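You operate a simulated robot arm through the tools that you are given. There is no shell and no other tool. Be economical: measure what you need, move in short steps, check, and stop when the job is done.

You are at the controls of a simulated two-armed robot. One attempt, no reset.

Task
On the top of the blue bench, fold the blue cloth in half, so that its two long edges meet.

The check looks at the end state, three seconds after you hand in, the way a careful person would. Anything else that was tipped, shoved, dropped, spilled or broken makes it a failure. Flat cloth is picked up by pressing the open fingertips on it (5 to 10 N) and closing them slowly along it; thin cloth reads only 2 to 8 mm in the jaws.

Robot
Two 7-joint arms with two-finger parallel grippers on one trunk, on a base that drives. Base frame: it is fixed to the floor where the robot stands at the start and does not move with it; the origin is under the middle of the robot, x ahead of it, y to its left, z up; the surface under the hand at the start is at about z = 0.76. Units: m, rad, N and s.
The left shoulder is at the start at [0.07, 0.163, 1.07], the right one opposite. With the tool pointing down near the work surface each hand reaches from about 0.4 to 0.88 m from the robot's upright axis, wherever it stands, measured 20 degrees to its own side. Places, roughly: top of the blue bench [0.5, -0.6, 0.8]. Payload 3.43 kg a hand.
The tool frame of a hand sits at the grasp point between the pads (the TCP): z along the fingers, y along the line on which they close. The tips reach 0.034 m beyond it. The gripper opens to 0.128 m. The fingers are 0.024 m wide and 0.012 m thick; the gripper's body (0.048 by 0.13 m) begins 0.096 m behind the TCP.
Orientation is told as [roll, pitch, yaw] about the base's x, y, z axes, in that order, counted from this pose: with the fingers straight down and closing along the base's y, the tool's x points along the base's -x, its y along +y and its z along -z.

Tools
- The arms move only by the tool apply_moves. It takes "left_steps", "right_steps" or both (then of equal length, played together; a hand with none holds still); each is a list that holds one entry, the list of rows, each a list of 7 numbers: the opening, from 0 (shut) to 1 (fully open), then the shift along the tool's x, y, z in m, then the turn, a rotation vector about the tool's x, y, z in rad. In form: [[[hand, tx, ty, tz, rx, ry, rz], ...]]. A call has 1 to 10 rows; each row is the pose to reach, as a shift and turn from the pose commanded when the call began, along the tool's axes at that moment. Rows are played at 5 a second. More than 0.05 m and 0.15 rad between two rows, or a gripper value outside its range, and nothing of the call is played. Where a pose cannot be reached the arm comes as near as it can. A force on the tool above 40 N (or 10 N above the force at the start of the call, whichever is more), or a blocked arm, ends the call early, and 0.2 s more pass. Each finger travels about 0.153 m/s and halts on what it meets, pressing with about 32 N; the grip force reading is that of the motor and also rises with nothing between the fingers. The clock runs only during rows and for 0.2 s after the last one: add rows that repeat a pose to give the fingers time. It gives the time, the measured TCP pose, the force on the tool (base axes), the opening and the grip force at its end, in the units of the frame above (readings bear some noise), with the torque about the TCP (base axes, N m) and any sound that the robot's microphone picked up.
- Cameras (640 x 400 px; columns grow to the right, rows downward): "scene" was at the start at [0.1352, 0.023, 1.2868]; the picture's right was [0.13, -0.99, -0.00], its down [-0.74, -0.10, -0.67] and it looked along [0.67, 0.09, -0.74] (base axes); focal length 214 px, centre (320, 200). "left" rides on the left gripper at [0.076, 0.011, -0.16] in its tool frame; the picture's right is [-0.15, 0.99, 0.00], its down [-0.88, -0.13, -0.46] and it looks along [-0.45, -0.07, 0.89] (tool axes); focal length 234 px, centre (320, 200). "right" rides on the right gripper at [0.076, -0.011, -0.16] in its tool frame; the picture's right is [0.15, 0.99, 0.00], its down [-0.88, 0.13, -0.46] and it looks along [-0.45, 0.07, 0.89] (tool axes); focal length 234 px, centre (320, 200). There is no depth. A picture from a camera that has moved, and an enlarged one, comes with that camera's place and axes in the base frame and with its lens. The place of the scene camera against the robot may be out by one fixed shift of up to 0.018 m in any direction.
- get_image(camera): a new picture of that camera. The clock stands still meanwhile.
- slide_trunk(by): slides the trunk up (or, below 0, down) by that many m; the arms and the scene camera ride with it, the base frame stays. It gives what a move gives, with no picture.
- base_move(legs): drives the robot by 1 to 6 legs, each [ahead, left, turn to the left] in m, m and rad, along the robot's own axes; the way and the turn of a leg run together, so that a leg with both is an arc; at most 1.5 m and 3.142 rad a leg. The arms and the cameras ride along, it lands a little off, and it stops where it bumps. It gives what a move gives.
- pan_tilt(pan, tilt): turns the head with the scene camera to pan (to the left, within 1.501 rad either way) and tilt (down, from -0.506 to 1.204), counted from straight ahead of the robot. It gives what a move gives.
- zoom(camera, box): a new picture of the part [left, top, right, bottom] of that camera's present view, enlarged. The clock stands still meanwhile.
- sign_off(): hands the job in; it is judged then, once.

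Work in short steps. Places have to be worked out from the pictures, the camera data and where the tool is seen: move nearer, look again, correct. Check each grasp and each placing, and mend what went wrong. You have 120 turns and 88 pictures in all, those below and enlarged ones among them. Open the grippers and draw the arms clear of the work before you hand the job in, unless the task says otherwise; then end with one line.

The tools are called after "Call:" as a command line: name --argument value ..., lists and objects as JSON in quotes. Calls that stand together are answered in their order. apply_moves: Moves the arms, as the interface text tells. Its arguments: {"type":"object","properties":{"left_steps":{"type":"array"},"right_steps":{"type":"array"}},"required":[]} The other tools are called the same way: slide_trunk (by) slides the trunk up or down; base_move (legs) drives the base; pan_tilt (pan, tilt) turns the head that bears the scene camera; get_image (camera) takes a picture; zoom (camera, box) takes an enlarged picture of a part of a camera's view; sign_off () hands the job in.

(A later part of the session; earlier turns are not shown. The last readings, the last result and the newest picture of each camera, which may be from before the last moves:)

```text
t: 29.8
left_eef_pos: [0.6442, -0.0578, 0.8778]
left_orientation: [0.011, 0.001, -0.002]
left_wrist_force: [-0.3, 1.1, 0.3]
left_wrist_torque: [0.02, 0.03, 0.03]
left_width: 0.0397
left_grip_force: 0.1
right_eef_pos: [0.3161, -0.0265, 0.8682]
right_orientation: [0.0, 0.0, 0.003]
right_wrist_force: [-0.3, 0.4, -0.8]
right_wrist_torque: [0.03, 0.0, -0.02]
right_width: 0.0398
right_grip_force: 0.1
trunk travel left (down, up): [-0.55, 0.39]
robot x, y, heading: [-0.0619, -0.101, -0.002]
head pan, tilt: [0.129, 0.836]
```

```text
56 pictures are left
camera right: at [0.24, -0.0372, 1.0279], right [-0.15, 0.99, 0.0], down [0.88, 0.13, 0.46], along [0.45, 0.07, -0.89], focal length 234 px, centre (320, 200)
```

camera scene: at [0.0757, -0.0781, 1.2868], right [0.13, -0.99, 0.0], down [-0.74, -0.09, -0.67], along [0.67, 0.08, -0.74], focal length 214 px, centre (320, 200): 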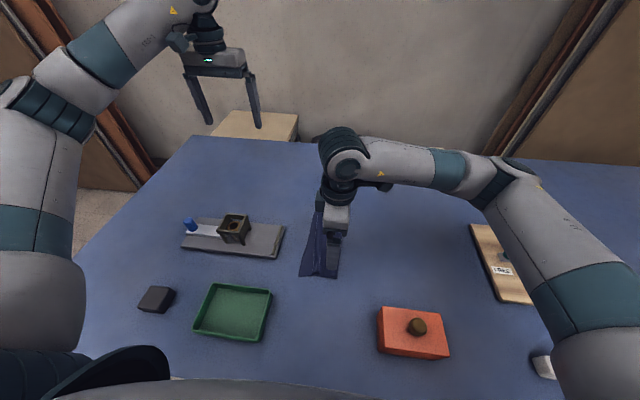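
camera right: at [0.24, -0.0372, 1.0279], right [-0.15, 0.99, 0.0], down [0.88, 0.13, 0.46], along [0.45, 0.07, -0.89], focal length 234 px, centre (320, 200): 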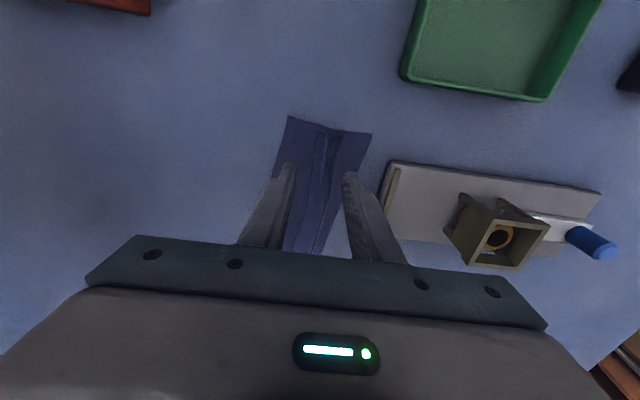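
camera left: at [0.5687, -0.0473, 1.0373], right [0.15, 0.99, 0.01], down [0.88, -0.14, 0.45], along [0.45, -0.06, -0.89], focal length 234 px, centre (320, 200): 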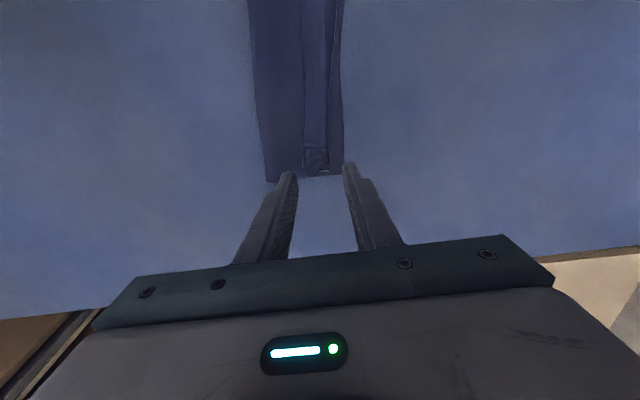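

Fingers straddle the hem at both ends. Descend lightly and close on it.

Call:
apply_moves --left_steps '[[[0.31, 0, 0, 0.03, 0, 0, 0], [0.31, 0, 0, 0.06, 0, 0, 0], [0.31, 0, 0, 0.076, 0, 0, 0], [0.31, 0, 0, 0.079, 0, 0, 0], [0.25, 0, 0, 0.079, 0, 0, 0], [0.19, 0, 0, 0.079, 0, 0, 0], [0.12, 0, 0, 0.079, 0, 0, 0], [0.05, 0, 0, 0.079, 0, 0, 0], [0, 0, 0, 0.079, 0, 0, 0], [0, 0, 0, 0.079, 0, 0, 0]]]' --right_steps '[[[0.31, 0, 0, 0.03, 0, 0, 0], [0.31, 0, 0, 0.055, 0, 0, 0], [0.31, 0, 0, 0.067, 0, 0, 0], [0.31, 0, 0, 0.07, 0, 0, 0], [0.25, 0, 0, 0.07, 0, 0, 0], [0.19, 0, 0, 0.07, 0, 0, 0], [0.12, 0, 0, 0.07, 0, 0, 0], [0.05, 0, 0, 0.07, 0, 0, 0], [0, 0, 0, 0.07, 0, 0, 0], [0, 0, 0, 0.07, 0, 0, 0]]]'

Call:
get_image --camera "left"

Call:
get_image --camera "right"

```text
t: 32.0
left_eef_pos: [0.6427, -0.0576, 0.7992]
left_orientation: [0.01, 0.004, -0.003]
left_wrist_force: [0.1, 0.7, 0.1]
left_wrist_torque: [0.0, 0.03, 0.01]
left_width: 0.0024
left_grip_force: 32.0
right_eef_pos: [0.3137, -0.0256, 0.8005]
right_orientation: [0.0, 0.0, 0.004]
right_wrist_force: [-0.5, -0.3, 0.8]
right_wrist_torque: [0.0, -0.01, -0.01]
right_width: 0.0025
right_grip_force: 31.7
trunk travel left (down, up): [-0.55, 0.39]
robot x, y, heading: [-0.0615, -0.1012, -0.001]
head pan, tilt: [0.129, 0.836]
```

```text
55 pictures are left
camera left: at [0.5673, -0.0464, 0.9587], right [0.15, 0.99, 0.01], down [0.88, -0.14, 0.45], along [0.45, -0.06, -0.89], focal length 234 px, centre (320, 200)
```

left: 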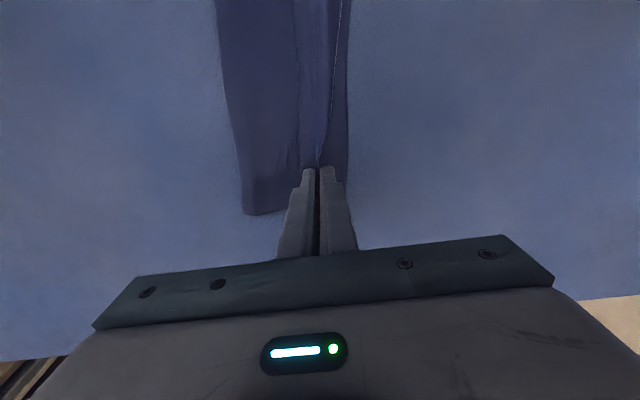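

```text
54 pictures are left
camera right: at [0.2387, -0.0373, 0.9596], right [-0.15, 0.99, 0.0], down [0.88, 0.13, 0.46], along [0.45, 0.07, -0.89], focal length 234 px, centre (320, 200)
```

right: 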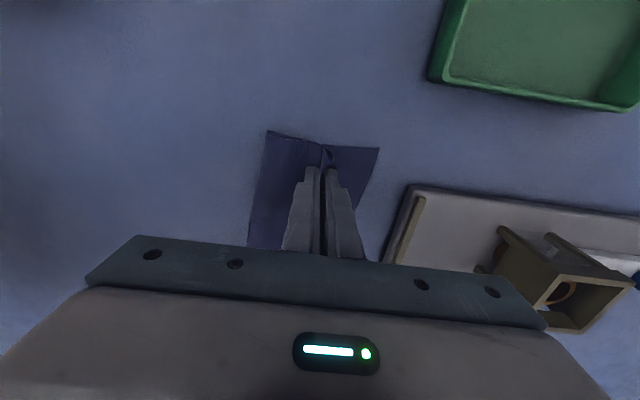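

Both hold two layers (2.4 mm). Carry back −y in an arc to unfold, pulling slightly taut and straight.

Call:
apply_moves --left_steps '[[[0, 0, -0.008, -0.02, 0, 0, 0], [0, 0, -0.025, -0.04, 0, 0, 0], [0, 0, -0.045, -0.055, 0, 0, 0], [0, 0, -0.065, -0.06, 0, 0, 0], [0, 0, -0.085, -0.06, 0, 0, 0], [0, 0, -0.105, -0.05, 0, 0, 0], [0, 0, -0.122, -0.037, 0, 0, 0], [0, 0, -0.136, -0.02, 0, 0, 0], [0, 0, -0.147, -0.005, 0, 0, 0], [0, 0, -0.15, 0, 0, 0, 0]]]' --right_steps '[[[0, 0, -0.008, -0.02, 0, 0, 0], [0, 0, -0.027, -0.04, 0, 0, 0], [0, 0, -0.048, -0.055, 0, 0, 0], [0, 0, -0.07, -0.06, 0, 0, 0], [0, 0, -0.092, -0.06, 0, 0, 0], [0, 0, -0.114, -0.05, 0, 0, 0], [0, 0, -0.133, -0.037, 0, 0, 0], [0, 0, -0.149, -0.02, 0, 0, 0], [0, 0, -0.161, -0.005, 0, 0, 0], [0, 0, -0.165, 0, 0, 0, 0]]]'

Call:
get_image --camera "left"

Call:
get_image --camera "right"

```text
t: 34.2
left_eef_pos: [0.6432, -0.2053, 0.7974]
left_orientation: [0.009, -0.001, -0.003]
left_wrist_force: [1.1, -0.2, 4.3]
left_wrist_torque: [-0.02, -0.06, -0.02]
left_width: 0.0024
left_grip_force: 31.9
right_eef_pos: [0.3162, -0.1908, 0.8]
right_orientation: [-0.001, 0.0, 0.003]
right_wrist_force: [0.2, 0.1, 0.2]
right_wrist_torque: [-0.02, -0.04, -0.03]
right_width: 0.0025
right_grip_force: 32.1
trunk travel left (down, up): [-0.55, 0.39]
robot x, y, heading: [-0.0624, -0.0983, -0.007]
head pan, tilt: [0.129, 0.836]
```

```text
53 pictures are left
camera left: at [0.5676, -0.1954, 0.9569], right [0.15, 0.99, 0.01], down [0.88, -0.14, 0.45], along [0.45, -0.06, -0.89], focal length 234 px, centre (320, 200)
```

left: 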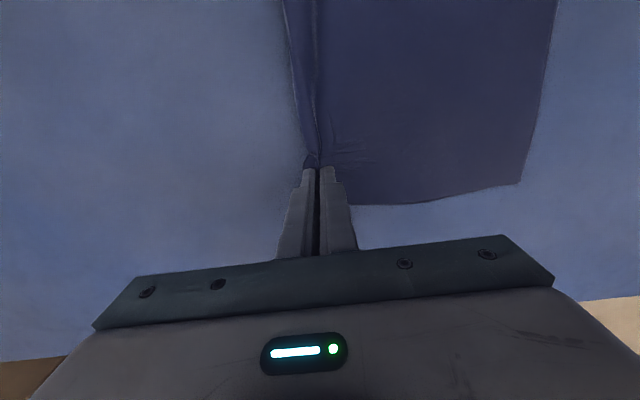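

```text
52 pictures are left
camera right: at [0.2392, -0.2023, 0.9599], right [-0.15, 0.99, 0.0], down [0.88, 0.13, 0.46], along [0.45, 0.07, -0.89], focal length 234 px, centre (320, 200)
```

right: 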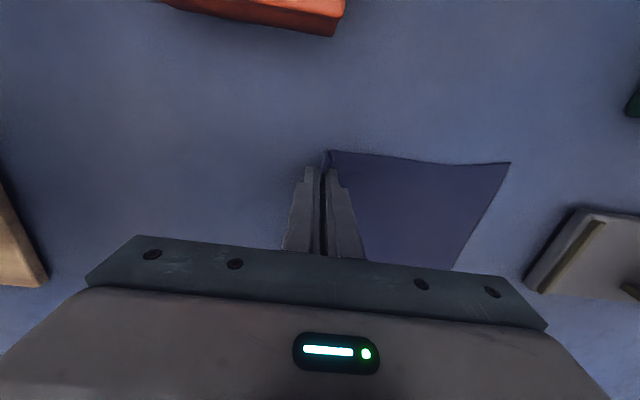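

Unfolded and straight: left edge at y≈−.025 at both ends. Release, spreading the fingers to flatten the ridge, then lift.

Call:
apply_moves --left_steps '[[[0.05, 0, 0, 0.0005, 0, 0, 0], [0.12, 0, 0, 0.0005, 0, 0, 0], [0.2, 0, 0, 0.0005, 0, 0, 0], [0.28, 0, 0, 0.0005, 0, 0, 0], [0.35, 0, 0, 0.0005, 0, 0, 0], [0.35, 0, 0, -0.01, 0, 0, 0], [0.35, 0, 0, -0.03, 0, 0, 0], [0.35, 0, 0, -0.06, 0, 0, 0], [0.35, 0, 0, -0.1, 0, 0, 0], [0.35, 0, 0, -0.14, 0, 0, 0]]]' --right_steps '[[[0.05, 0, 0, 0.003, 0, 0, 0], [0.12, 0, 0, 0.004, 0, 0, 0], [0.2, 0, 0, 0.004, 0, 0, 0], [0.28, 0, 0, 0.004, 0, 0, 0], [0.35, 0, 0, 0.004, 0, 0, 0], [0.35, 0, 0, -0.01, 0, 0, 0], [0.35, 0, 0, -0.03, 0, 0, 0], [0.35, 0, 0, -0.06, 0, 0, 0], [0.35, 0, 0, -0.1, 0, 0, 0], [0.35, 0, 0, -0.14, 0, 0, 0]]]'

Call:
get_image --camera "right"

Call:
get_image --camera "left"

```text
t: 36.4
left_eef_pos: [0.6416, -0.2067, 0.9409]
left_orientation: [0.01, 0.001, -0.004]
left_wrist_force: [0.2, 0.0, 0.1]
left_wrist_torque: [0.0, 0.01, -0.01]
left_width: 0.0449
left_grip_force: 0.0
right_eef_pos: [0.3149, -0.1927, 0.9398]
right_orientation: [0.0, 0.0, 0.004]
right_wrist_force: [-0.3, 0.6, 0.6]
right_wrist_torque: [0.02, 0.01, 0.02]
right_width: 0.0448
right_grip_force: 0.1
trunk travel left (down, up): [-0.55, 0.39]
robot x, y, heading: [-0.0602, -0.104, -0.002]
head pan, tilt: [0.129, 0.836]
```

```text
51 pictures are left
camera right: at [0.2388, -0.2033, 1.0998], right [-0.15, 0.99, 0.0], down [0.88, 0.13, 0.46], along [0.45, 0.07, -0.89], focal length 234 px, centre (320, 200)
```

right: 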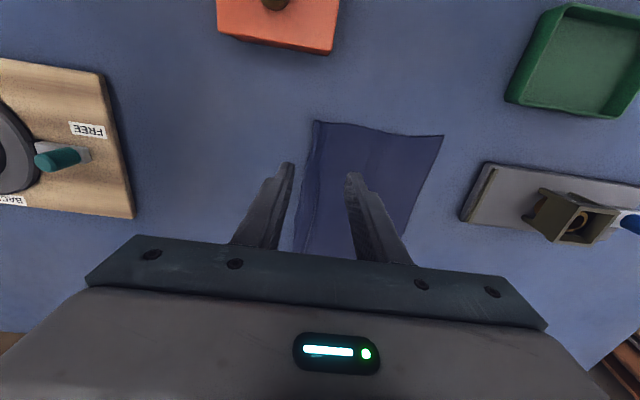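

```text
50 pictures are left
camera left: at [0.5662, -0.1966, 1.1003], right [0.15, 0.99, 0.01], down [0.88, -0.14, 0.45], along [0.45, -0.06, -0.89], focal length 234 px, centre (320, 200)
```

left: 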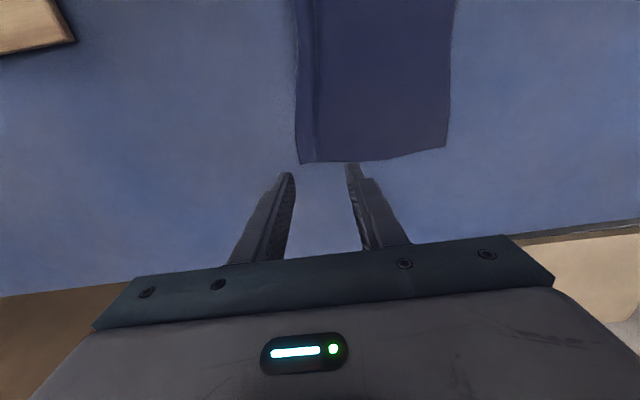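

Far end is flat (width .217) but near end seems narrower (.182). Zoom to check.

Call:
zoom --camera "right" --box '[260, 100, 460, 240]'

Call:
zoom --camera "left" --box '[260, 0, 480, 180]'

```text
2.86 times, centred on (360, 170) of right
camera zoom: at [0.2388, -0.2033, 1.0998], right [-0.15, 0.99, 0.0], down [0.88, 0.13, 0.46], along [0.45, 0.07, -0.89], focal length 669 px, centre (206, 286)
```

zoom: 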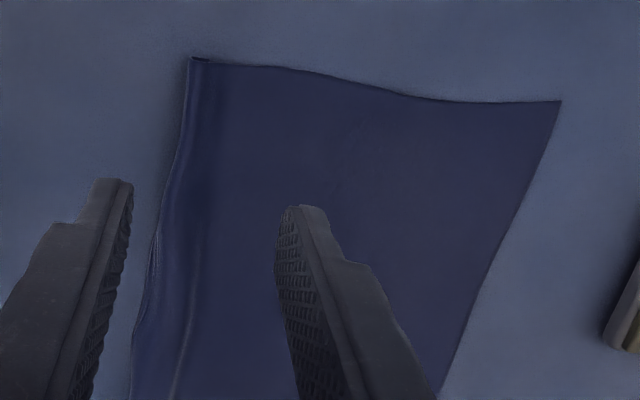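

```text
2.22 times, centred on (370, 90) of left
camera zoom: at [0.5662, -0.1966, 1.1003], right [0.15, 0.99, 0.01], down [0.88, -0.14, 0.45], along [0.45, -0.06, -0.89], focal length 520 px, centre (209, 444)
```

zoom: 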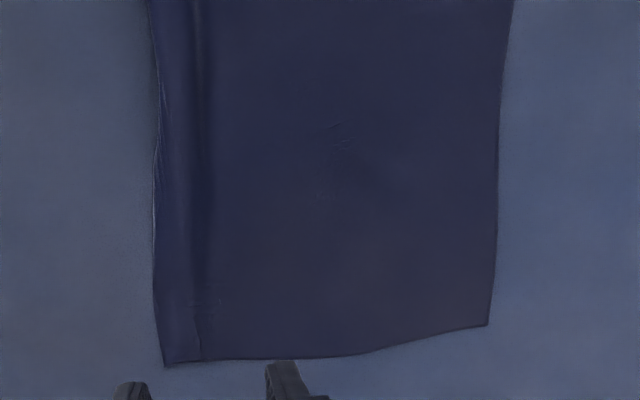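

Near half still has a small rolled hem. Before fixing, test whether the left hand can yaw the other way (+90°) here, while turning the right hand to +90° too.

Call:
apply_moves --left_steps '[[[0.35, 0, 0, 0, 0, 0, -0.15], [0.35, 0, 0, 0, 0, 0, -0.3], [0.35, 0, 0, 0, 0, 0, -0.45], [0.35, 0, 0, 0, 0, 0, -0.6], [0.35, 0, 0, 0, 0, 0, -0.75], [0.35, 0, 0, 0, 0, 0, -0.9], [0.35, 0, 0, 0, 0, 0, -1.05], [0.35, 0, 0, 0, 0, 0, -1.2], [0.35, 0, 0, 0, 0, 0, -1.35], [0.35, 0, 0, 0, 0, 0, -1.5]]]' --right_steps '[[[0.35, 0, 0, 0, 0, 0, -0.15], [0.35, 0, 0, 0, 0, 0, -0.3], [0.35, 0, 0, 0, 0, 0, -0.45], [0.35, 0, 0, 0, 0, 0, -0.6], [0.35, 0, 0, 0, 0, 0, -0.75], [0.35, 0, 0, 0, 0, 0, -0.9], [0.35, 0, 0, 0, 0, 0, -1.05], [0.35, 0, 0, 0, 0, 0, -1.2], [0.35, 0, 0, 0, 0, 0, -1.35], [0.35, 0, 0, 0, 0, 0, -1.5]]]'

```text
t: 38.6
left_eef_pos: [0.6426, -0.2093, 0.9371]
left_orientation: [0.002, -0.01, 1.501]
left_wrist_force: [-1.1, 0.1, -0.1]
left_wrist_torque: [-0.02, 0.0, 0.03]
left_width: 0.0446
left_grip_force: 0.1
right_eef_pos: [0.3168, -0.1924, 0.9397]
right_orientation: [0.001, 0.001, 1.507]
right_wrist_force: [0.4, 0.5, 0.6]
right_wrist_torque: [0.0, -0.01, 0.03]
right_width: 0.0448
right_grip_force: 0.0
trunk travel left (down, up): [-0.55, 0.39]
robot x, y, heading: [-0.0606, -0.1013, -0.002]
head pan, tilt: [0.129, 0.836]
```

Both hands reach yaw ≈ +90°. Look at the edge from both wrist cameras, which now view from the −y side.

Call:
get_image --camera "right"

Call:
get_image --camera "left"

```text
47 pictures are left
camera right: at [0.322, -0.268, 1.0987], right [-1.0, -0.08, 0.0], down [-0.07, 0.89, 0.46], along [-0.04, 0.45, -0.89], focal length 234 px, centre (320, 200)
```

right: 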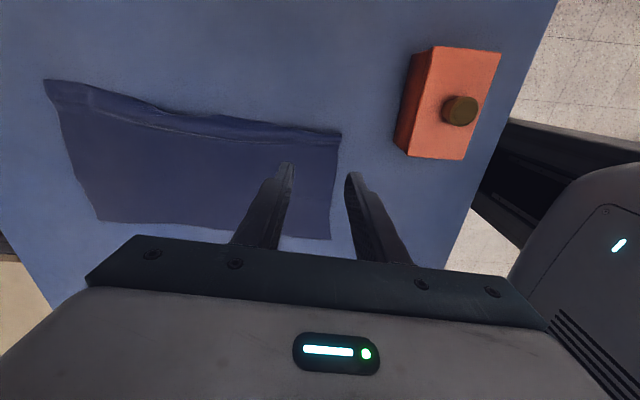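

```text
46 pictures are left
camera left: at [0.627, -0.2838, 1.0968], right [-0.98, 0.22, 0.0], down [0.19, 0.86, 0.46], along [0.1, 0.45, -0.89], focal length 234 px, centre (320, 200)
```

left: 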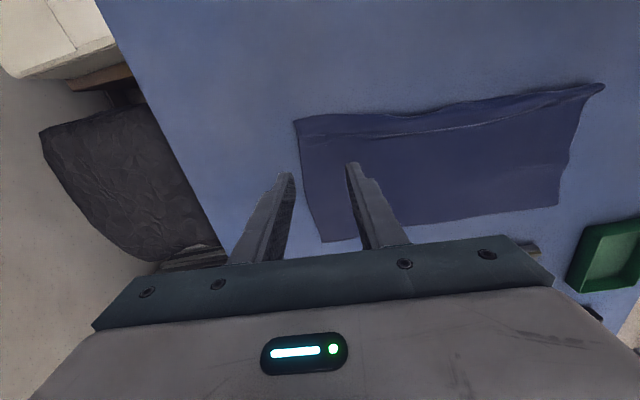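

Call:
zoom --camera "right" --box '[40, 70, 360, 250]'

```text
2.00 times, centred on (200, 160) of right
camera zoom: at [0.322, -0.268, 1.0987], right [-1.0, -0.08, 0.0], down [-0.07, 0.89, 0.46], along [-0.04, 0.45, -0.89], focal length 468 px, centre (560, 280)
```

zoom: 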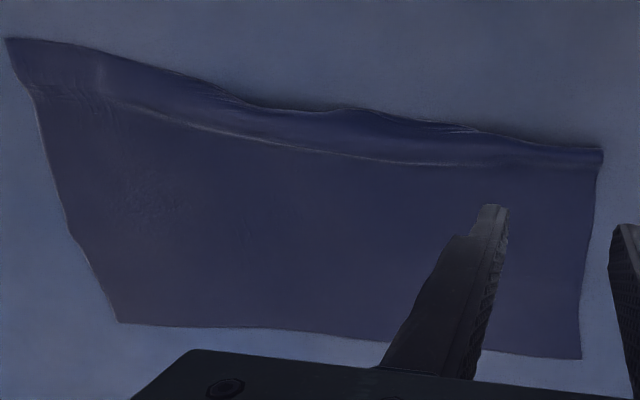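

The ridge looks like a flattened Z-pleat. I'll pinch just inside it along x with both hands, lift so the outer strip hangs free and unrolls, then lay it back outward. First go down.

Call:
apply_moves --left_steps '[[[0.3, -0.02, 0.02, 0.02, 0, 0, -0.03], [0.27, -0.0412, 0.0456, 0.05, 0, 0, -0.07], [0.27, -0.0412, 0.0456, 0.08, 0, 0, -0.07], [0.27, -0.0412, 0.0456, 0.11, 0, 0, -0.07], [0.27, -0.0412, 0.0456, 0.13, 0, 0, -0.07], [0.27, -0.0412, 0.0456, 0.139, 0, 0, -0.07], [0.27, -0.0412, 0.0456, 0.1405, 0, 0, -0.07], [0.27, -0.0412, 0.0456, 0.1405, 0, 0, -0.07]]]' --right_steps '[[[0.3, -0.015, -0.01, 0.02, 0, 0, -0.03], [0.27, -0.029, -0.0212, 0.05, 0, 0, -0.07], [0.27, -0.029, -0.0212, 0.08, 0, 0, -0.07], [0.27, -0.029, -0.0212, 0.11, 0, 0, -0.07], [0.27, -0.029, -0.0212, 0.132, 0, 0, -0.07], [0.27, -0.029, -0.0212, 0.142, 0, 0, -0.07], [0.27, -0.029, -0.0212, 0.1435, 0, 0, -0.07], [0.27, -0.029, -0.0212, 0.1435, 0, 0, -0.07]]]'

```text
t: 40.4
left_eef_pos: [0.6005, -0.1626, 0.7977]
left_orientation: [0.001, -0.011, 1.567]
left_wrist_force: [0.8, 0.6, -0.3]
left_wrist_torque: [0.02, 0.03, 0.02]
left_width: 0.0349
left_grip_force: 0.1
right_eef_pos: [0.3389, -0.1631, 0.7955]
right_orientation: [-0.002, 0.001, 1.574]
right_wrist_force: [0.6, -0.8, 1.8]
right_wrist_torque: [-0.02, 0.03, 0.04]
right_width: 0.0346
right_grip_force: 0.0
trunk travel left (down, up): [-0.55, 0.39]
robot x, y, heading: [-0.0549, -0.1032, 0.0]
head pan, tilt: [0.129, 0.836]
```

Press a little (left +1.8 mm, right +0.5 mm) and close slowly.

Call:
apply_moves --left_steps '[[[0.27, 0, 0, 0.001, 0, 0, 0], [0.27, 0, 0, 0.0018, 0, 0, 0], [0.23, 0, 0, 0.0018, 0, 0, 0], [0.19, 0, 0, 0.0018, 0, 0, 0], [0.15, 0, 0, 0.0018, 0, 0, 0], [0.11, 0, 0, 0.0018, 0, 0, 0], [0.07, 0, 0, 0.0018, 0, 0, 0], [0.03, 0, 0, 0.0018, 0, 0, 0], [0, 0, 0, 0.0018, 0, 0, 0], [0, 0, 0, 0.0018, 0, 0, 0]]]' --right_steps '[[[0.27, 0, 0, 0.0003, 0, 0, 0], [0.27, 0, 0, 0.0005, 0, 0, 0], [0.23, 0, 0, 0.0005, 0, 0, 0], [0.19, 0, 0, 0.0005, 0, 0, 0], [0.15, 0, 0, 0.0005, 0, 0, 0], [0.11, 0, 0, 0.0005, 0, 0, 0], [0.07, 0, 0, 0.0005, 0, 0, 0], [0.03, 0, 0, 0.0005, 0, 0, 0], [0, 0, 0, 0.0005, 0, 0, 0], [0, 0, 0, 0.0005, 0, 0, 0]]]'

Call:
get_image --camera "right"

```text
t: 42.6
left_eef_pos: [0.5992, -0.1632, 0.7959]
left_orientation: [0.001, -0.012, 1.568]
left_wrist_force: [0.3, 0.9, 0.2]
left_wrist_torque: [0.01, 0.02, -0.02]
left_width: 0.0
left_grip_force: 31.8
right_eef_pos: [0.3393, -0.1631, 0.7957]
right_orientation: [0.0, 0.001, 1.572]
right_wrist_force: [0.6, 0.7, 6.2]
right_wrist_torque: [0.0, 0.02, -0.02]
right_width: 0.0021
right_grip_force: 32.7
trunk travel left (down, up): [-0.55, 0.39]
robot x, y, heading: [-0.0606, -0.0997, -0.0]
head pan, tilt: [0.129, 0.836]
```

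```text
44 pictures are left
camera right: at [0.3503, -0.2393, 0.9552], right [-0.99, -0.15, 0.0], down [-0.13, 0.88, 0.46], along [-0.07, 0.45, -0.89], focal length 234 px, centre (320, 200)
```

right: 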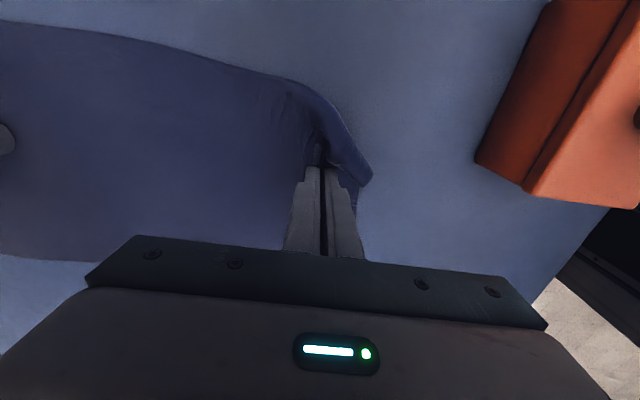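

Right holds (2.1 mm), left missed. The hem trouble is mostly in the near half, so use the right alone: lift to let the strip hang; raise the left away.

Call:
apply_moves --left_steps '[[[0, 0, 0, -0.02, 0, 0, 0], [0, 0, 0, -0.05, 0, 0, 0], [0.2, 0, 0, -0.08, 0, 0, 0], [0.27, 0, 0, -0.1, 0, 0, 0], [0.27, 0, 0, -0.12, 0, 0, 0], [0.27, 0, 0, -0.12, 0, 0, 0]]]' --right_steps '[[[0, 0, 0, -0.02, 0, 0, 0], [0, 0, 0, -0.045, 0, 0, 0], [0, 0.01, 0, -0.07, 0, 0, 0], [0, 0.02, 0, -0.085, 0, 0, 0], [0, 0.03, 0, -0.09, 0, 0, 0], [0, 0.03, 0, -0.09, 0, 0, 0]]]'

Call:
get_image --camera "right"

Call:
get_image --camera "scene"

```text
t: 44.0
left_eef_pos: [0.6024, -0.1626, 0.9156]
left_orientation: [0.002, -0.009, 1.566]
left_wrist_force: [0.3, 0.1, -0.3]
left_wrist_torque: [-0.02, 0.06, 0.03]
left_width: 0.0346
left_grip_force: 0.1
right_eef_pos: [0.3393, -0.1941, 0.8851]
right_orientation: [0.001, 0.0, 1.575]
right_wrist_force: [0.4, -0.1, -1.2]
right_wrist_torque: [0.01, 0.02, 0.02]
right_width: 0.0021
right_grip_force: 32.1
trunk travel left (down, up): [-0.55, 0.39]
robot x, y, heading: [-0.0586, -0.1008, -0.004]
head pan, tilt: [0.129, 0.836]
```

```text
43 pictures are left
camera right: at [0.351, -0.2697, 1.0448], right [-0.99, -0.15, 0.0], down [-0.13, 0.88, 0.46], along [-0.07, 0.45, -0.89], focal length 234 px, centre (320, 200)
```

right: 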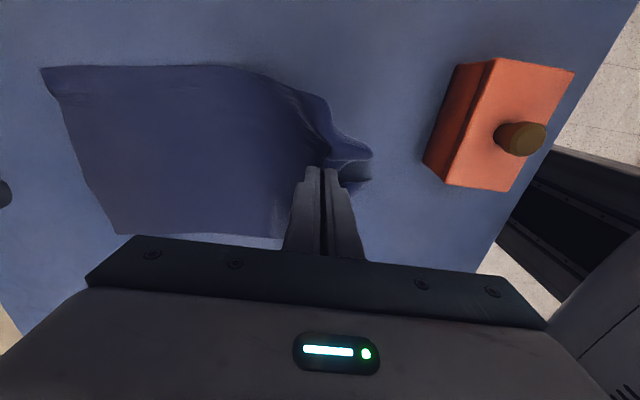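

```text
42 pictures are left
camera scene: at [0.0759, -0.0777, 1.2867], right [0.13, -0.99, 0.0], down [-0.74, -0.09, -0.67], along [0.67, 0.08, -0.74], focal length 214 px, centre (320, 200)
```

scene: 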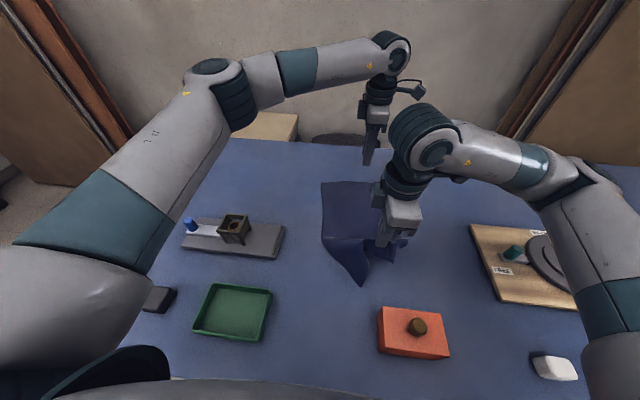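

The strip hangs free now and the far ridge is gone. Lay it down: lower with a +y drift so the edge trails outward, then check.

Call:
apply_moves --right_steps '[[[0, 0.01, 0, 0.015, 0, 0, 0], [0, 0.01, 0, 0.03, 0, 0, 0], [0, 0.002, 0, 0.04, 0, 0, 0], [0, -0.008, 0, 0.052, 0, 0, 0], [0, -0.018, 0, 0.064, 0, 0, 0], [0, -0.028, 0, 0.075, 0, 0, 0], [0, -0.035, 0, 0.084, 0, 0, 0], [0, -0.04, 0, 0.089, 0, 0, 0], [0, -0.04, 0, 0.089, 0, 0, 0]]]'

Call:
get_image --camera "right"

```text
t: 46.0
left_eef_pos: [0.6012, -0.1617, 0.9148]
left_orientation: [0.001, -0.011, 1.567]
left_wrist_force: [1.0, 0.2, 0.2]
left_wrist_torque: [-0.01, 0.0, -0.06]
left_width: 0.0344
left_grip_force: 0.2
right_eef_pos: [0.3386, -0.1547, 0.7964]
right_orientation: [-0.002, -0.001, 1.571]
right_wrist_force: [-0.3, -0.2, 3.8]
right_wrist_torque: [0.0, -0.05, 0.01]
right_width: 0.0022
right_grip_force: 32.3
trunk travel left (down, up): [-0.55, 0.39]
robot x, y, heading: [-0.0602, -0.1001, 0.001]
head pan, tilt: [0.129, 0.836]
```

```text
41 pictures are left
camera right: at [0.3493, -0.2304, 0.9564], right [-0.99, -0.15, 0.0], down [-0.13, 0.88, 0.46], along [-0.07, 0.45, -0.89], focal length 234 px, centre (320, 200)
```

right: 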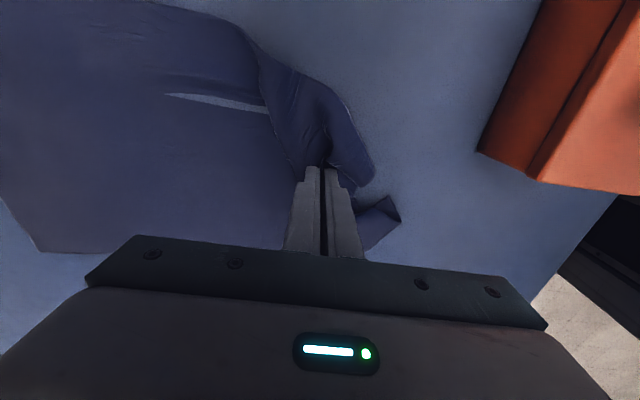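

It is bunched around the hand; release with a spread and lift to see the real shape.

Call:
apply_moves --left_steps '[[[0.27, -0.02, 0, -0.03, 0, 0, 0], [0.27, -0.05, 0, -0.05, 0, 0, 0], [0.27, -0.09, 0, -0.06, 0, 0, 0], [0.27, -0.13, 0, -0.06, 0, 0, 0], [0.27, -0.17, 0, -0.06, 0, 0, 0], [0.27, -0.2, 0, -0.06, 0, 0, 0], [0.27, -0.23, 0, -0.06, 0, 0, 0], [0.27, -0.26, 0, -0.06, 0, 0, 0]]]' --right_steps '[[[0.06, 0, 0, 0, 0, 0, 0], [0.15, 0, 0, 0, 0, 0, 0], [0.27, 0, 0, 0, 0, 0, 0], [0.35, 0, 0, 0, 0, 0, 0], [0.35, 0, 0, -0.03, 0, 0, 0], [0.35, 0.03, 0, -0.06, 0, 0, 0], [0.35, 0.07, 0, -0.09, 0, 0, 0], [0.35, 0.11, 0, -0.11, 0, 0, 0]]]'

Call:
zoom --camera "scene" --box '[240, 150, 440, 290]'

Call:
get_image --camera "right"

```text
t: 47.8
left_eef_pos: [0.599, 0.0964, 0.9788]
left_orientation: [0.0, -0.011, 1.567]
left_wrist_force: [-0.8, 0.6, 0.5]
left_wrist_torque: [0.02, 0.0, 0.01]
left_width: 0.0344
left_grip_force: 0.0
right_eef_pos: [0.3388, -0.2645, 0.9073]
right_orientation: [-0.001, -0.002, 1.574]
right_wrist_force: [0.4, -0.9, -0.1]
right_wrist_torque: [0.01, -0.01, -0.05]
right_width: 0.0449
right_grip_force: 0.0
trunk travel left (down, up): [-0.55, 0.39]
robot x, y, heading: [-0.0621, -0.1004, 0.001]
head pan, tilt: [0.129, 0.836]
```

```text
2.86 times, centred on (340, 220) of scene
camera zoom: at [0.0747, -0.0784, 1.2869], right [0.13, -0.99, 0.0], down [-0.74, -0.09, -0.67], along [0.67, 0.09, -0.74], focal length 613 px, centre (263, 143)
```

zoom: 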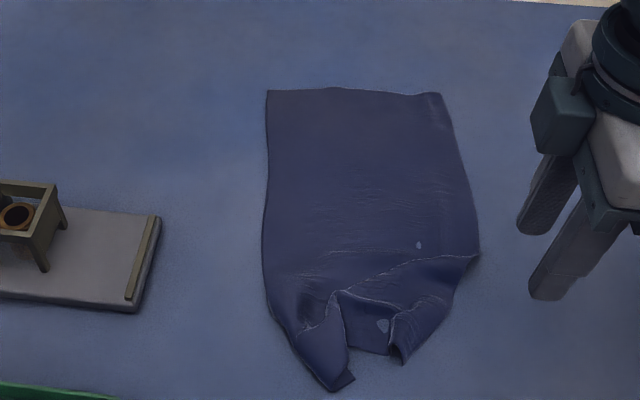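

```text
39 pictures are left
camera right: at [0.3494, -0.3413, 1.0675], right [-0.99, -0.15, 0.0], down [-0.13, 0.88, 0.46], along [-0.07, 0.45, -0.89], focal length 234 px, centre (320, 200)
```

right: 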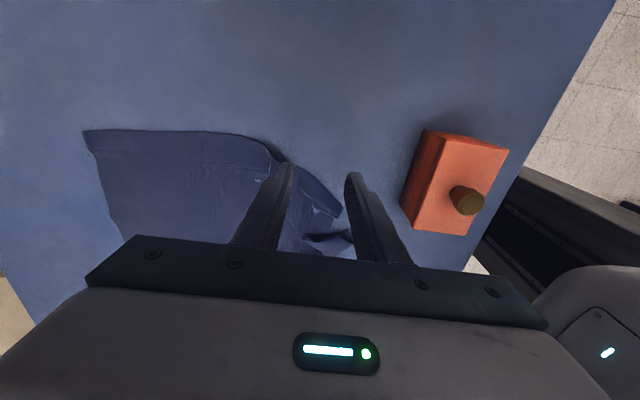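

The near end is now bunched into a pleat with two corner tails. Turn the right hand back to yaw 0 for a close view before pulling the tails straight toward −x.

Call:
apply_moves --right_steps '[[[0.35, 0, 0, -0.01, 0, 0, 0.15], [0.35, 0, 0, -0.02, 0, 0, 0.3], [0.35, 0, 0, -0.03, 0, 0, 0.45], [0.35, 0, 0, -0.04, 0, 0, 0.6], [0.35, 0, 0, -0.05, 0, 0, 0.75], [0.35, 0, 0, -0.05, 0, 0, 0.9], [0.35, 0, 0, -0.05, 0, 0, 1.05], [0.35, 0, 0, -0.05, 0, 0, 1.2], [0.35, 0, 0, -0.05, 0, 0, 1.35], [0.35, 0, 0, -0.05, 0, 0, 1.5]]]'

Call:
get_image --camera "right"

```text
t: 50.0
left_eef_pos: [0.5998, 0.0954, 0.9785]
left_orientation: [0.002, -0.011, 1.568]
left_wrist_force: [-0.2, -0.3, 0.8]
left_wrist_torque: [0.01, 0.0, -0.02]
left_width: 0.0344
left_grip_force: 0.1
right_eef_pos: [0.3403, -0.2634, 0.9565]
right_orientation: [-0.002, -0.001, 0.07]
right_wrist_force: [-0.2, -1.3, 0.6]
right_wrist_torque: [-0.02, 0.0, -0.04]
right_width: 0.0447
right_grip_force: 0.1
trunk travel left (down, up): [-0.55, 0.39]
robot x, y, heading: [-0.0578, -0.1023, -0.003]
head pan, tilt: [0.129, 0.836]
```

```text
38 pictures are left
camera right: at [0.2637, -0.2804, 1.116], right [-0.22, 0.98, 0.0], down [0.87, 0.19, 0.46], along [0.44, 0.1, -0.89], focal length 234 px, centre (320, 200)
```

right: 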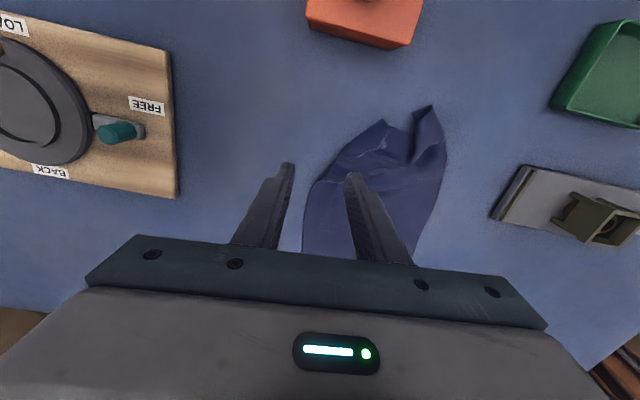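

Call:
zoom --camera "right" --box '[290, 90, 470, 210]'

```text
3.33 times, centred on (380, 150) of right
camera zoom: at [0.2637, -0.2804, 1.116], right [-0.22, 0.98, 0.0], down [0.87, 0.19, 0.46], along [0.44, 0.1, -0.89], focal length 781 px, centre (120, 367)
```

zoom: 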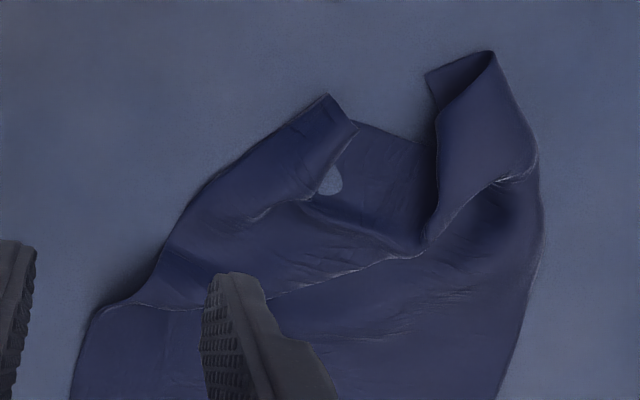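

Both long-edge corners are curled inward: D's tail tip ≈(.27,−.12), C's tail tip ≈(.296,−.175). First grab D's tail with the right hand and pull it out to +y.

Call:
apply_moves --right_steps '[[[0.47, 0.017, 0.035, 0, 0, 0, 0.03], [0.47, 0.034, 0.07, 0, 0, 0, 0.07], [0.47, 0.0517, 0.11, 0.01, 0, 0, 0.07], [0.47, 0.0517, 0.149, 0.03, 0, 0, 0.07], [0.47, 0.0517, 0.149, 0.065, 0, 0, 0.07], [0.47, 0.0517, 0.149, 0.1, 0, 0, 0.07], [0.47, 0.0517, 0.149, 0.1, 0, 0, 0.07]]]'

Call:
get_image --camera "right"

```text
t: 51.6
left_eef_pos: [0.5999, 0.0947, 0.979]
left_orientation: [0.003, -0.01, 1.57]
left_wrist_force: [-0.3, -0.8, -0.4]
left_wrist_torque: [0.03, -0.02, 0.01]
left_width: 0.0346
left_grip_force: 0.1
right_eef_pos: [0.2733, -0.1204, 0.8557]
right_orientation: [0.001, 0.0, 0.003]
right_wrist_force: [-0.7, 0.5, -0.3]
right_wrist_torque: [0.03, -0.01, -0.03]
right_width: 0.0604
right_grip_force: 0.1
trunk travel left (down, up): [-0.55, 0.39]
robot x, y, heading: [-0.059, -0.1047, -0.001]
head pan, tilt: [0.129, 0.836]
```

```text
36 pictures are left
camera right: at [0.1981, -0.1315, 1.0156], right [-0.15, 0.99, 0.0], down [0.88, 0.13, 0.46], along [0.45, 0.07, -0.89], focal length 234 px, centre (320, 200)
```

right: 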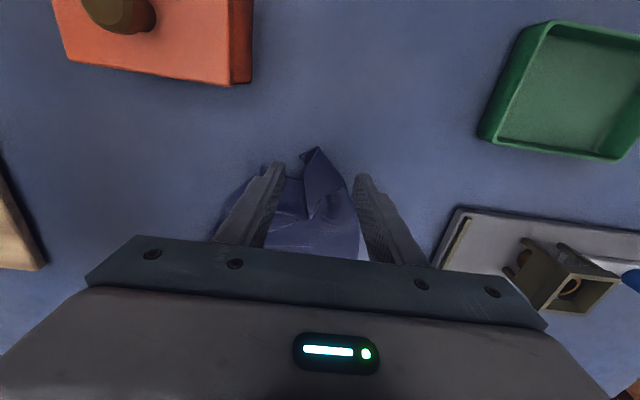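

Tail D runs from (.265,−.123) to (.31,−.095). Center on (.283,−.112), descend and close on it.

Call:
apply_moves --right_steps '[[[0.47, -0.01, 0.008, 0.02, 0, 0, 0], [0.47, -0.01, 0.008, 0.04, 0, 0, 0], [0.47, -0.01, 0.008, 0.053, 0, 0, 0], [0.47, -0.01, 0.008, 0.057, 0, 0, 0], [0.38, -0.01, 0.008, 0.057, 0, 0, 0], [0.29, -0.01, 0.008, 0.057, 0, 0, 0], [0.2, -0.01, 0.008, 0.057, 0, 0, 0], [0.1, -0.01, 0.008, 0.057, 0, 0, 0], [0, -0.01, 0.008, 0.057, 0, 0, 0], [0, -0.01, 0.008, 0.057, 0, 0, 0]]]'

Call:
get_image --camera "right"

```text
t: 53.8
left_eef_pos: [0.6009, 0.0954, 0.9779]
left_orientation: [0.002, -0.011, 1.566]
left_wrist_force: [0.1, 0.4, 0.3]
left_wrist_torque: [-0.05, 0.0, 0.0]
left_width: 0.0347
left_grip_force: 0.1
right_eef_pos: [0.2871, -0.1114, 0.7993]
right_orientation: [-0.002, 0.0, 0.004]
right_wrist_force: [-0.2, 0.5, 1.5]
right_wrist_torque: [-0.02, -0.02, 0.03]
right_width: 0.0026
right_grip_force: 31.0
trunk travel left (down, up): [-0.55, 0.39]
robot x, y, heading: [-0.0599, -0.0989, -0.004]
head pan, tilt: [0.129, 0.836]
```

```text
35 pictures are left
camera right: at [0.211, -0.1231, 0.9588], right [-0.15, 0.99, 0.0], down [0.88, 0.13, 0.46], along [0.45, 0.07, -0.89], focal length 234 px, centre (320, 200)
```

right: 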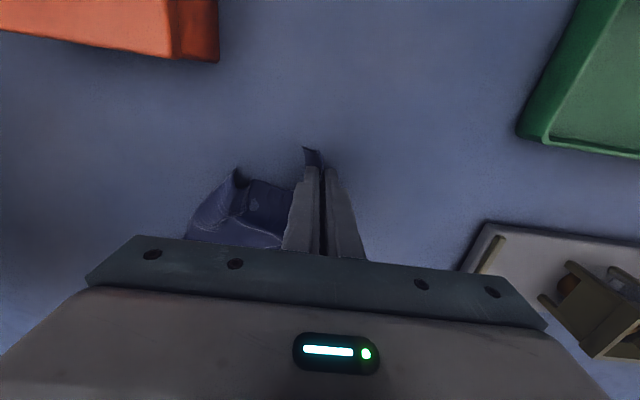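

Gripped (2.6 mm). Lift 3 cm and pull to +y ≈ 7.5 cm, slightly −x, then lower.

Call:
apply_moves --right_steps '[[[0, 0, 0.005, -0.02, 0, 0, 0], [0, 0.002, 0.015, -0.035, 0, 0, 0], [0, 0.004, 0.03, -0.04, 0, 0, 0], [0, 0.006, 0.045, -0.04, 0, 0, 0], [0, 0.008, 0.06, -0.035, 0, 0, 0], [0, 0.01, 0.07, -0.025, 0, 0, 0], [0, 0.01, 0.075, -0.012, 0, 0, 0], [0, 0.01, 0.078, -0.002, 0, 0, 0], [0, 0.01, 0.078, -0.002, 0, 0, 0]]]'

Call:
get_image --camera "right"

Call:
zoom --camera "scene" --box '[240, 150, 440, 290]'

```text
t: 55.8
left_eef_pos: [0.6004, 0.0952, 0.979]
left_orientation: [0.002, -0.01, 1.568]
left_wrist_force: [-0.7, -0.1, -0.6]
left_wrist_torque: [0.02, 0.0, 0.02]
left_width: 0.0347
left_grip_force: 0.0
right_eef_pos: [0.2765, -0.0326, 0.8002]
right_orientation: [-0.001, 0.001, 0.003]
right_wrist_force: [-0.1, -0.1, 0.4]
right_wrist_torque: [-0.01, 0.01, -0.04]
right_width: 0.0027
right_grip_force: 31.9
trunk travel left (down, up): [-0.55, 0.39]
robot x, y, heading: [-0.0584, -0.1024, -0.006]
head pan, tilt: [0.129, 0.836]
```

```text
34 pictures are left
camera right: at [0.2003, -0.0443, 0.9599], right [-0.15, 0.99, 0.0], down [0.88, 0.13, 0.46], along [0.45, 0.07, -0.89], focal length 234 px, centre (320, 200)
```

right: 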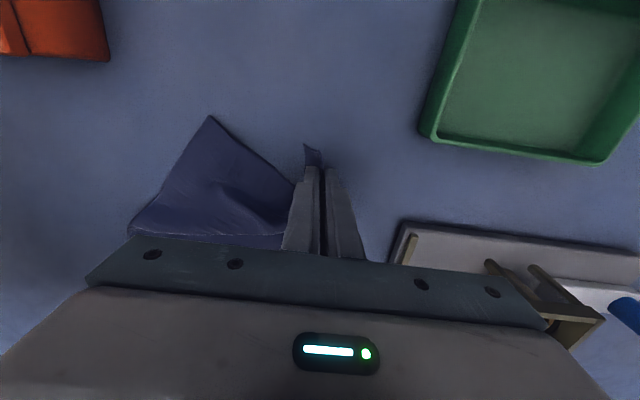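

```text
2.86 times, centred on (340, 220) of scene
camera zoom: at [0.0754, -0.078, 1.2868], right [0.13, -0.99, 0.0], down [-0.74, -0.09, -0.67], along [0.67, 0.08, -0.74], focal length 613 px, centre (263, 143)
```

zoom: 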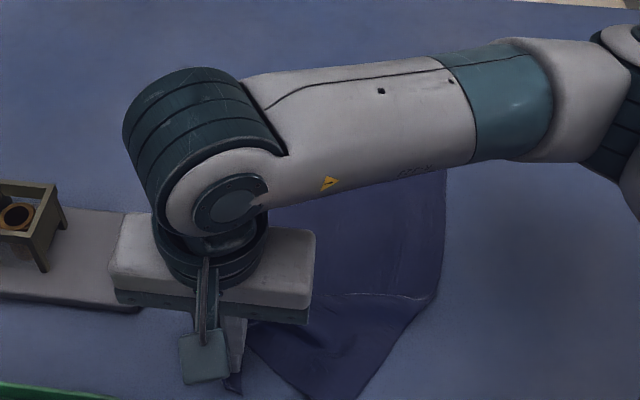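

That worked: the near end opened out; corner C now lies at about (.24,−.13). Release D with a spread and go over C's tail.

Call:
apply_moves --right_steps '[[[0.06, 0, 0, 0.002, 0, 0, 0], [0.14, 0, 0, 0.003, 0, 0, 0], [0.22, 0, 0, 0.003, 0, 0, 0], [0.3, 0, 0, 0.003, 0, 0, 0], [0.3, 0, 0, -0.02, 0, 0, 0], [0.3, 0, 0, -0.05, 0, 0, 0], [0.3, 0, -0.03, -0.07, 0, 0, 0], [0.3, 0, -0.07, -0.08, 0, 0, 0], [0.3, 0, -0.105, -0.08, 0, 0, 0], [0.3, 0, -0.105, -0.08, 0, 0, 0]]]'

Call:
get_image --camera "right"

```text
t: 58.0
left_eef_pos: [0.5999, 0.096, 0.979]
left_orientation: [0.0, -0.007, 1.569]
left_wrist_force: [0.5, -0.3, -0.1]
left_wrist_torque: [-0.04, 0.0, -0.01]
left_width: 0.0346
left_grip_force: 0.1
right_eef_pos: [0.2745, -0.1386, 0.88]
right_orientation: [-0.001, 0.001, 0.004]
right_wrist_force: [-0.1, 0.3, 0.1]
right_wrist_torque: [-0.01, -0.02, 0.05]
right_width: 0.0382
right_grip_force: 0.1
trunk travel left (down, up): [-0.55, 0.39]
robot x, y, heading: [-0.0608, -0.1016, -0.001]
head pan, tilt: [0.129, 0.836]
```

```text
32 pictures are left
camera right: at [0.1993, -0.1491, 1.0407], right [-0.15, 0.99, 0.0], down [0.88, 0.13, 0.46], along [0.45, 0.07, -0.89], focal length 234 px, centre (320, 200)
```

right: 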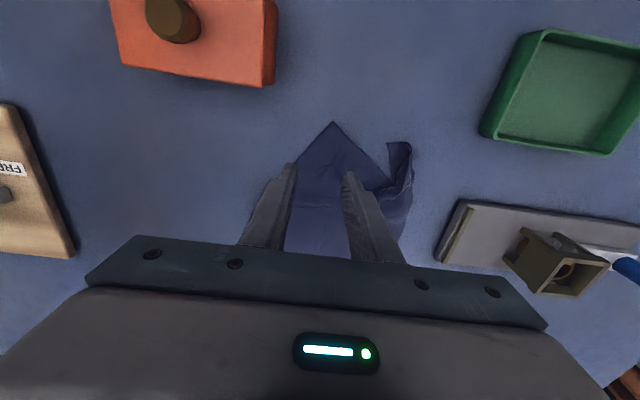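

C's tip is at (.238,−.128), 3 cm ahead of the hand. Descend, press, and pinch its tail.

Call:
apply_moves --right_steps '[[[0.27, 0.008, 0, 0.03, 0, 0, 0], [0.27, 0.008, 0, 0.06, 0, 0, 0], [0.27, 0.008, 0, 0.08, 0, 0, 0], [0.27, 0.008, 0, 0.085, 0, 0, 0], [0.22, 0.008, 0, 0.085, 0, 0, 0], [0.17, 0.008, 0, 0.085, 0, 0, 0], [0.12, 0.008, 0, 0.085, 0, 0, 0], [0.06, 0.008, 0, 0.085, 0, 0, 0], [0, 0.008, 0, 0.085, 0, 0, 0], [0, 0.008, 0, 0.085, 0, 0, 0]]]'

```text
t: 60.2
left_eef_pos: [0.6, 0.0952, 0.9786]
left_orientation: [0.001, -0.01, 1.569]
left_wrist_force: [0.1, -0.1, 0.4]
left_wrist_torque: [0.0, 0.02, 0.0]
left_width: 0.0348
left_grip_force: 0.0
right_eef_pos: [0.2687, -0.1375, 0.7956]
right_orientation: [-0.001, 0.001, 0.003]
right_wrist_force: [0.9, 0.2, 6.8]
right_wrist_torque: [0.04, 0.01, -0.01]
right_width: 0.0
right_grip_force: 31.7
trunk travel left (down, up): [-0.55, 0.39]
robot x, y, heading: [-0.0627, -0.1013, -0.005]
head pan, tilt: [0.129, 0.836]
```

Missed. Reopen, press to ~10 N, close more slowly.

Call:
apply_moves --right_steps '[[[0.1, 0, 0, -0.004, 0, 0, 0], [0.27, 0, 0, -0.004, 0, 0, 0], [0.3, 0, 0, 0.0002, 0, 0, 0], [0.3, 0, 0, 0.0006, 0, 0, 0], [0.3, 0, 0, 0.0006, 0, 0, 0]]]'

```text
t: 61.4
left_eef_pos: [0.5998, 0.0955, 0.9771]
left_orientation: [0.003, -0.01, 1.566]
left_wrist_force: [0.7, -0.6, -0.6]
left_wrist_torque: [0.01, -0.04, 0.0]
left_width: 0.0348
left_grip_force: 0.0
right_eef_pos: [0.2693, -0.1378, 0.7966]
right_orientation: [0.002, 0.0, 0.003]
right_wrist_force: [-0.1, -0.7, 2.2]
right_wrist_torque: [0.06, 0.04, 0.02]
right_width: 0.0384
right_grip_force: 0.1
trunk travel left (down, up): [-0.55, 0.39]
robot x, y, heading: [-0.0615, -0.0988, 0.0]
head pan, tilt: [0.129, 0.836]
```

Call:
apply_moves --right_steps '[[[0.3, 0, 0, 0.0008, 0, 0, 0], [0.27, 0, 0, 0.0008, 0, 0, 0], [0.23, 0, 0, 0.0008, 0, 0, 0], [0.19, 0, 0, 0.0008, 0, 0, 0], [0.15, 0, 0, 0.0008, 0, 0, 0], [0.11, 0, 0, 0.0008, 0, 0, 0], [0.07, 0, 0, 0.0006, 0, 0, 0], [0.03, 0, 0, 0.0004, 0, 0, 0], [0, 0, 0, 0.0004, 0, 0, 0], [0, 0, 0, 0.0004, 0, 0, 0]]]'

Call:
get_image --camera "right"

```text
t: 63.6
left_eef_pos: [0.6009, 0.0964, 0.9779]
left_orientation: [0.003, -0.009, 1.565]
left_wrist_force: [0.1, -0.5, 0.0]
left_wrist_torque: [0.03, 0.01, 0.0]
left_width: 0.0344
left_grip_force: 0.2
right_eef_pos: [0.2673, -0.1381, 0.7954]
right_orientation: [0.001, 0.001, 0.005]
right_wrist_force: [1.1, 1.0, 13.3]
right_wrist_torque: [0.1, -0.03, -0.01]
right_width: 0.0024
right_grip_force: 31.5
trunk travel left (down, up): [-0.55, 0.39]
robot x, y, heading: [-0.0614, -0.0974, 0.001]
head pan, tilt: [0.129, 0.836]
```

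```text
31 pictures are left
camera right: at [0.1917, -0.1495, 0.9552], right [-0.15, 0.99, 0.0], down [0.88, 0.13, 0.46], along [0.45, 0.07, -0.89], focal length 234 px, centre (320, 200)
```

right: 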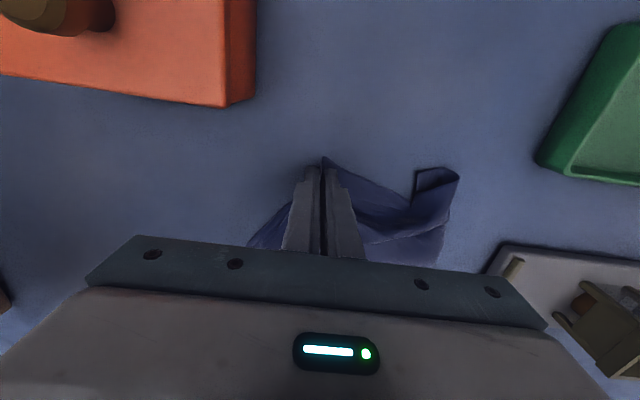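

Pinched (2.4 mm). Lift 3 cm and pull to −y ≈ 8.5 cm, +x 1.5 cm, then lower.

Call:
apply_moves --right_steps '[[[0, 0, -0.005, -0.02, 0, 0, 0], [0, -0.002, -0.015, -0.035, 0, 0, 0], [0, -0.004, -0.03, -0.04, 0, 0, 0], [0, -0.008, -0.045, -0.04, 0, 0, 0], [0, -0.012, -0.06, -0.035, 0, 0, 0], [0, -0.015, -0.075, -0.025, 0, 0, 0], [0, -0.015, -0.083, -0.012, 0, 0, 0], [0, -0.015, -0.086, -0.004, 0, 0, 0], [0, -0.015, -0.086, -0.004, 0, 0, 0]]]'

Call:
get_image --camera "right"

```text
t: 65.6
left_eef_pos: [0.5996, 0.0962, 0.9783]
left_orientation: [0.002, -0.012, 1.568]
left_wrist_force: [-0.3, -0.5, 1.0]
left_wrist_torque: [0.04, -0.01, 0.02]
left_width: 0.0349
left_grip_force: 0.0
right_eef_pos: [0.2943, -0.2185, 0.7985]
right_orientation: [-0.002, 0.005, 0.004]
right_wrist_force: [0.0, -0.3, -0.1]
right_wrist_torque: [-0.01, 0.01, -0.01]
right_width: 0.0025
right_grip_force: 32.6
right hand out of reach, approached as far as the arm can: row 5, 6, 7, 8, 9
trunk travel left (down, up): [-0.55, 0.39]
robot x, y, heading: [-0.0639, -0.0983, -0.001]
head pan, tilt: [0.129, 0.836]
```

```text
30 pictures are left
camera right: at [0.2188, -0.2298, 0.9578], right [-0.15, 0.99, 0.0], down [0.88, 0.13, 0.45], along [0.45, 0.07, -0.89], focal length 234 px, centre (320, 200)
```

right: 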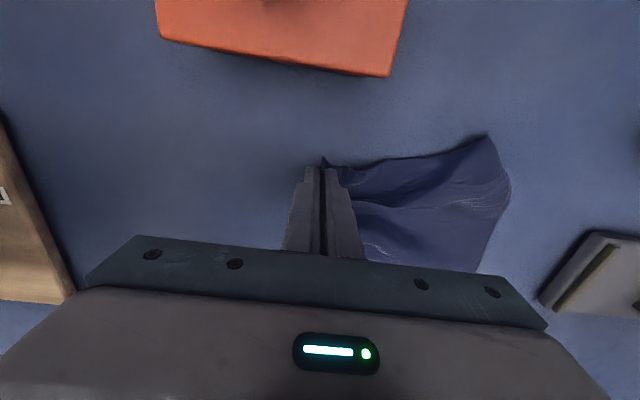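

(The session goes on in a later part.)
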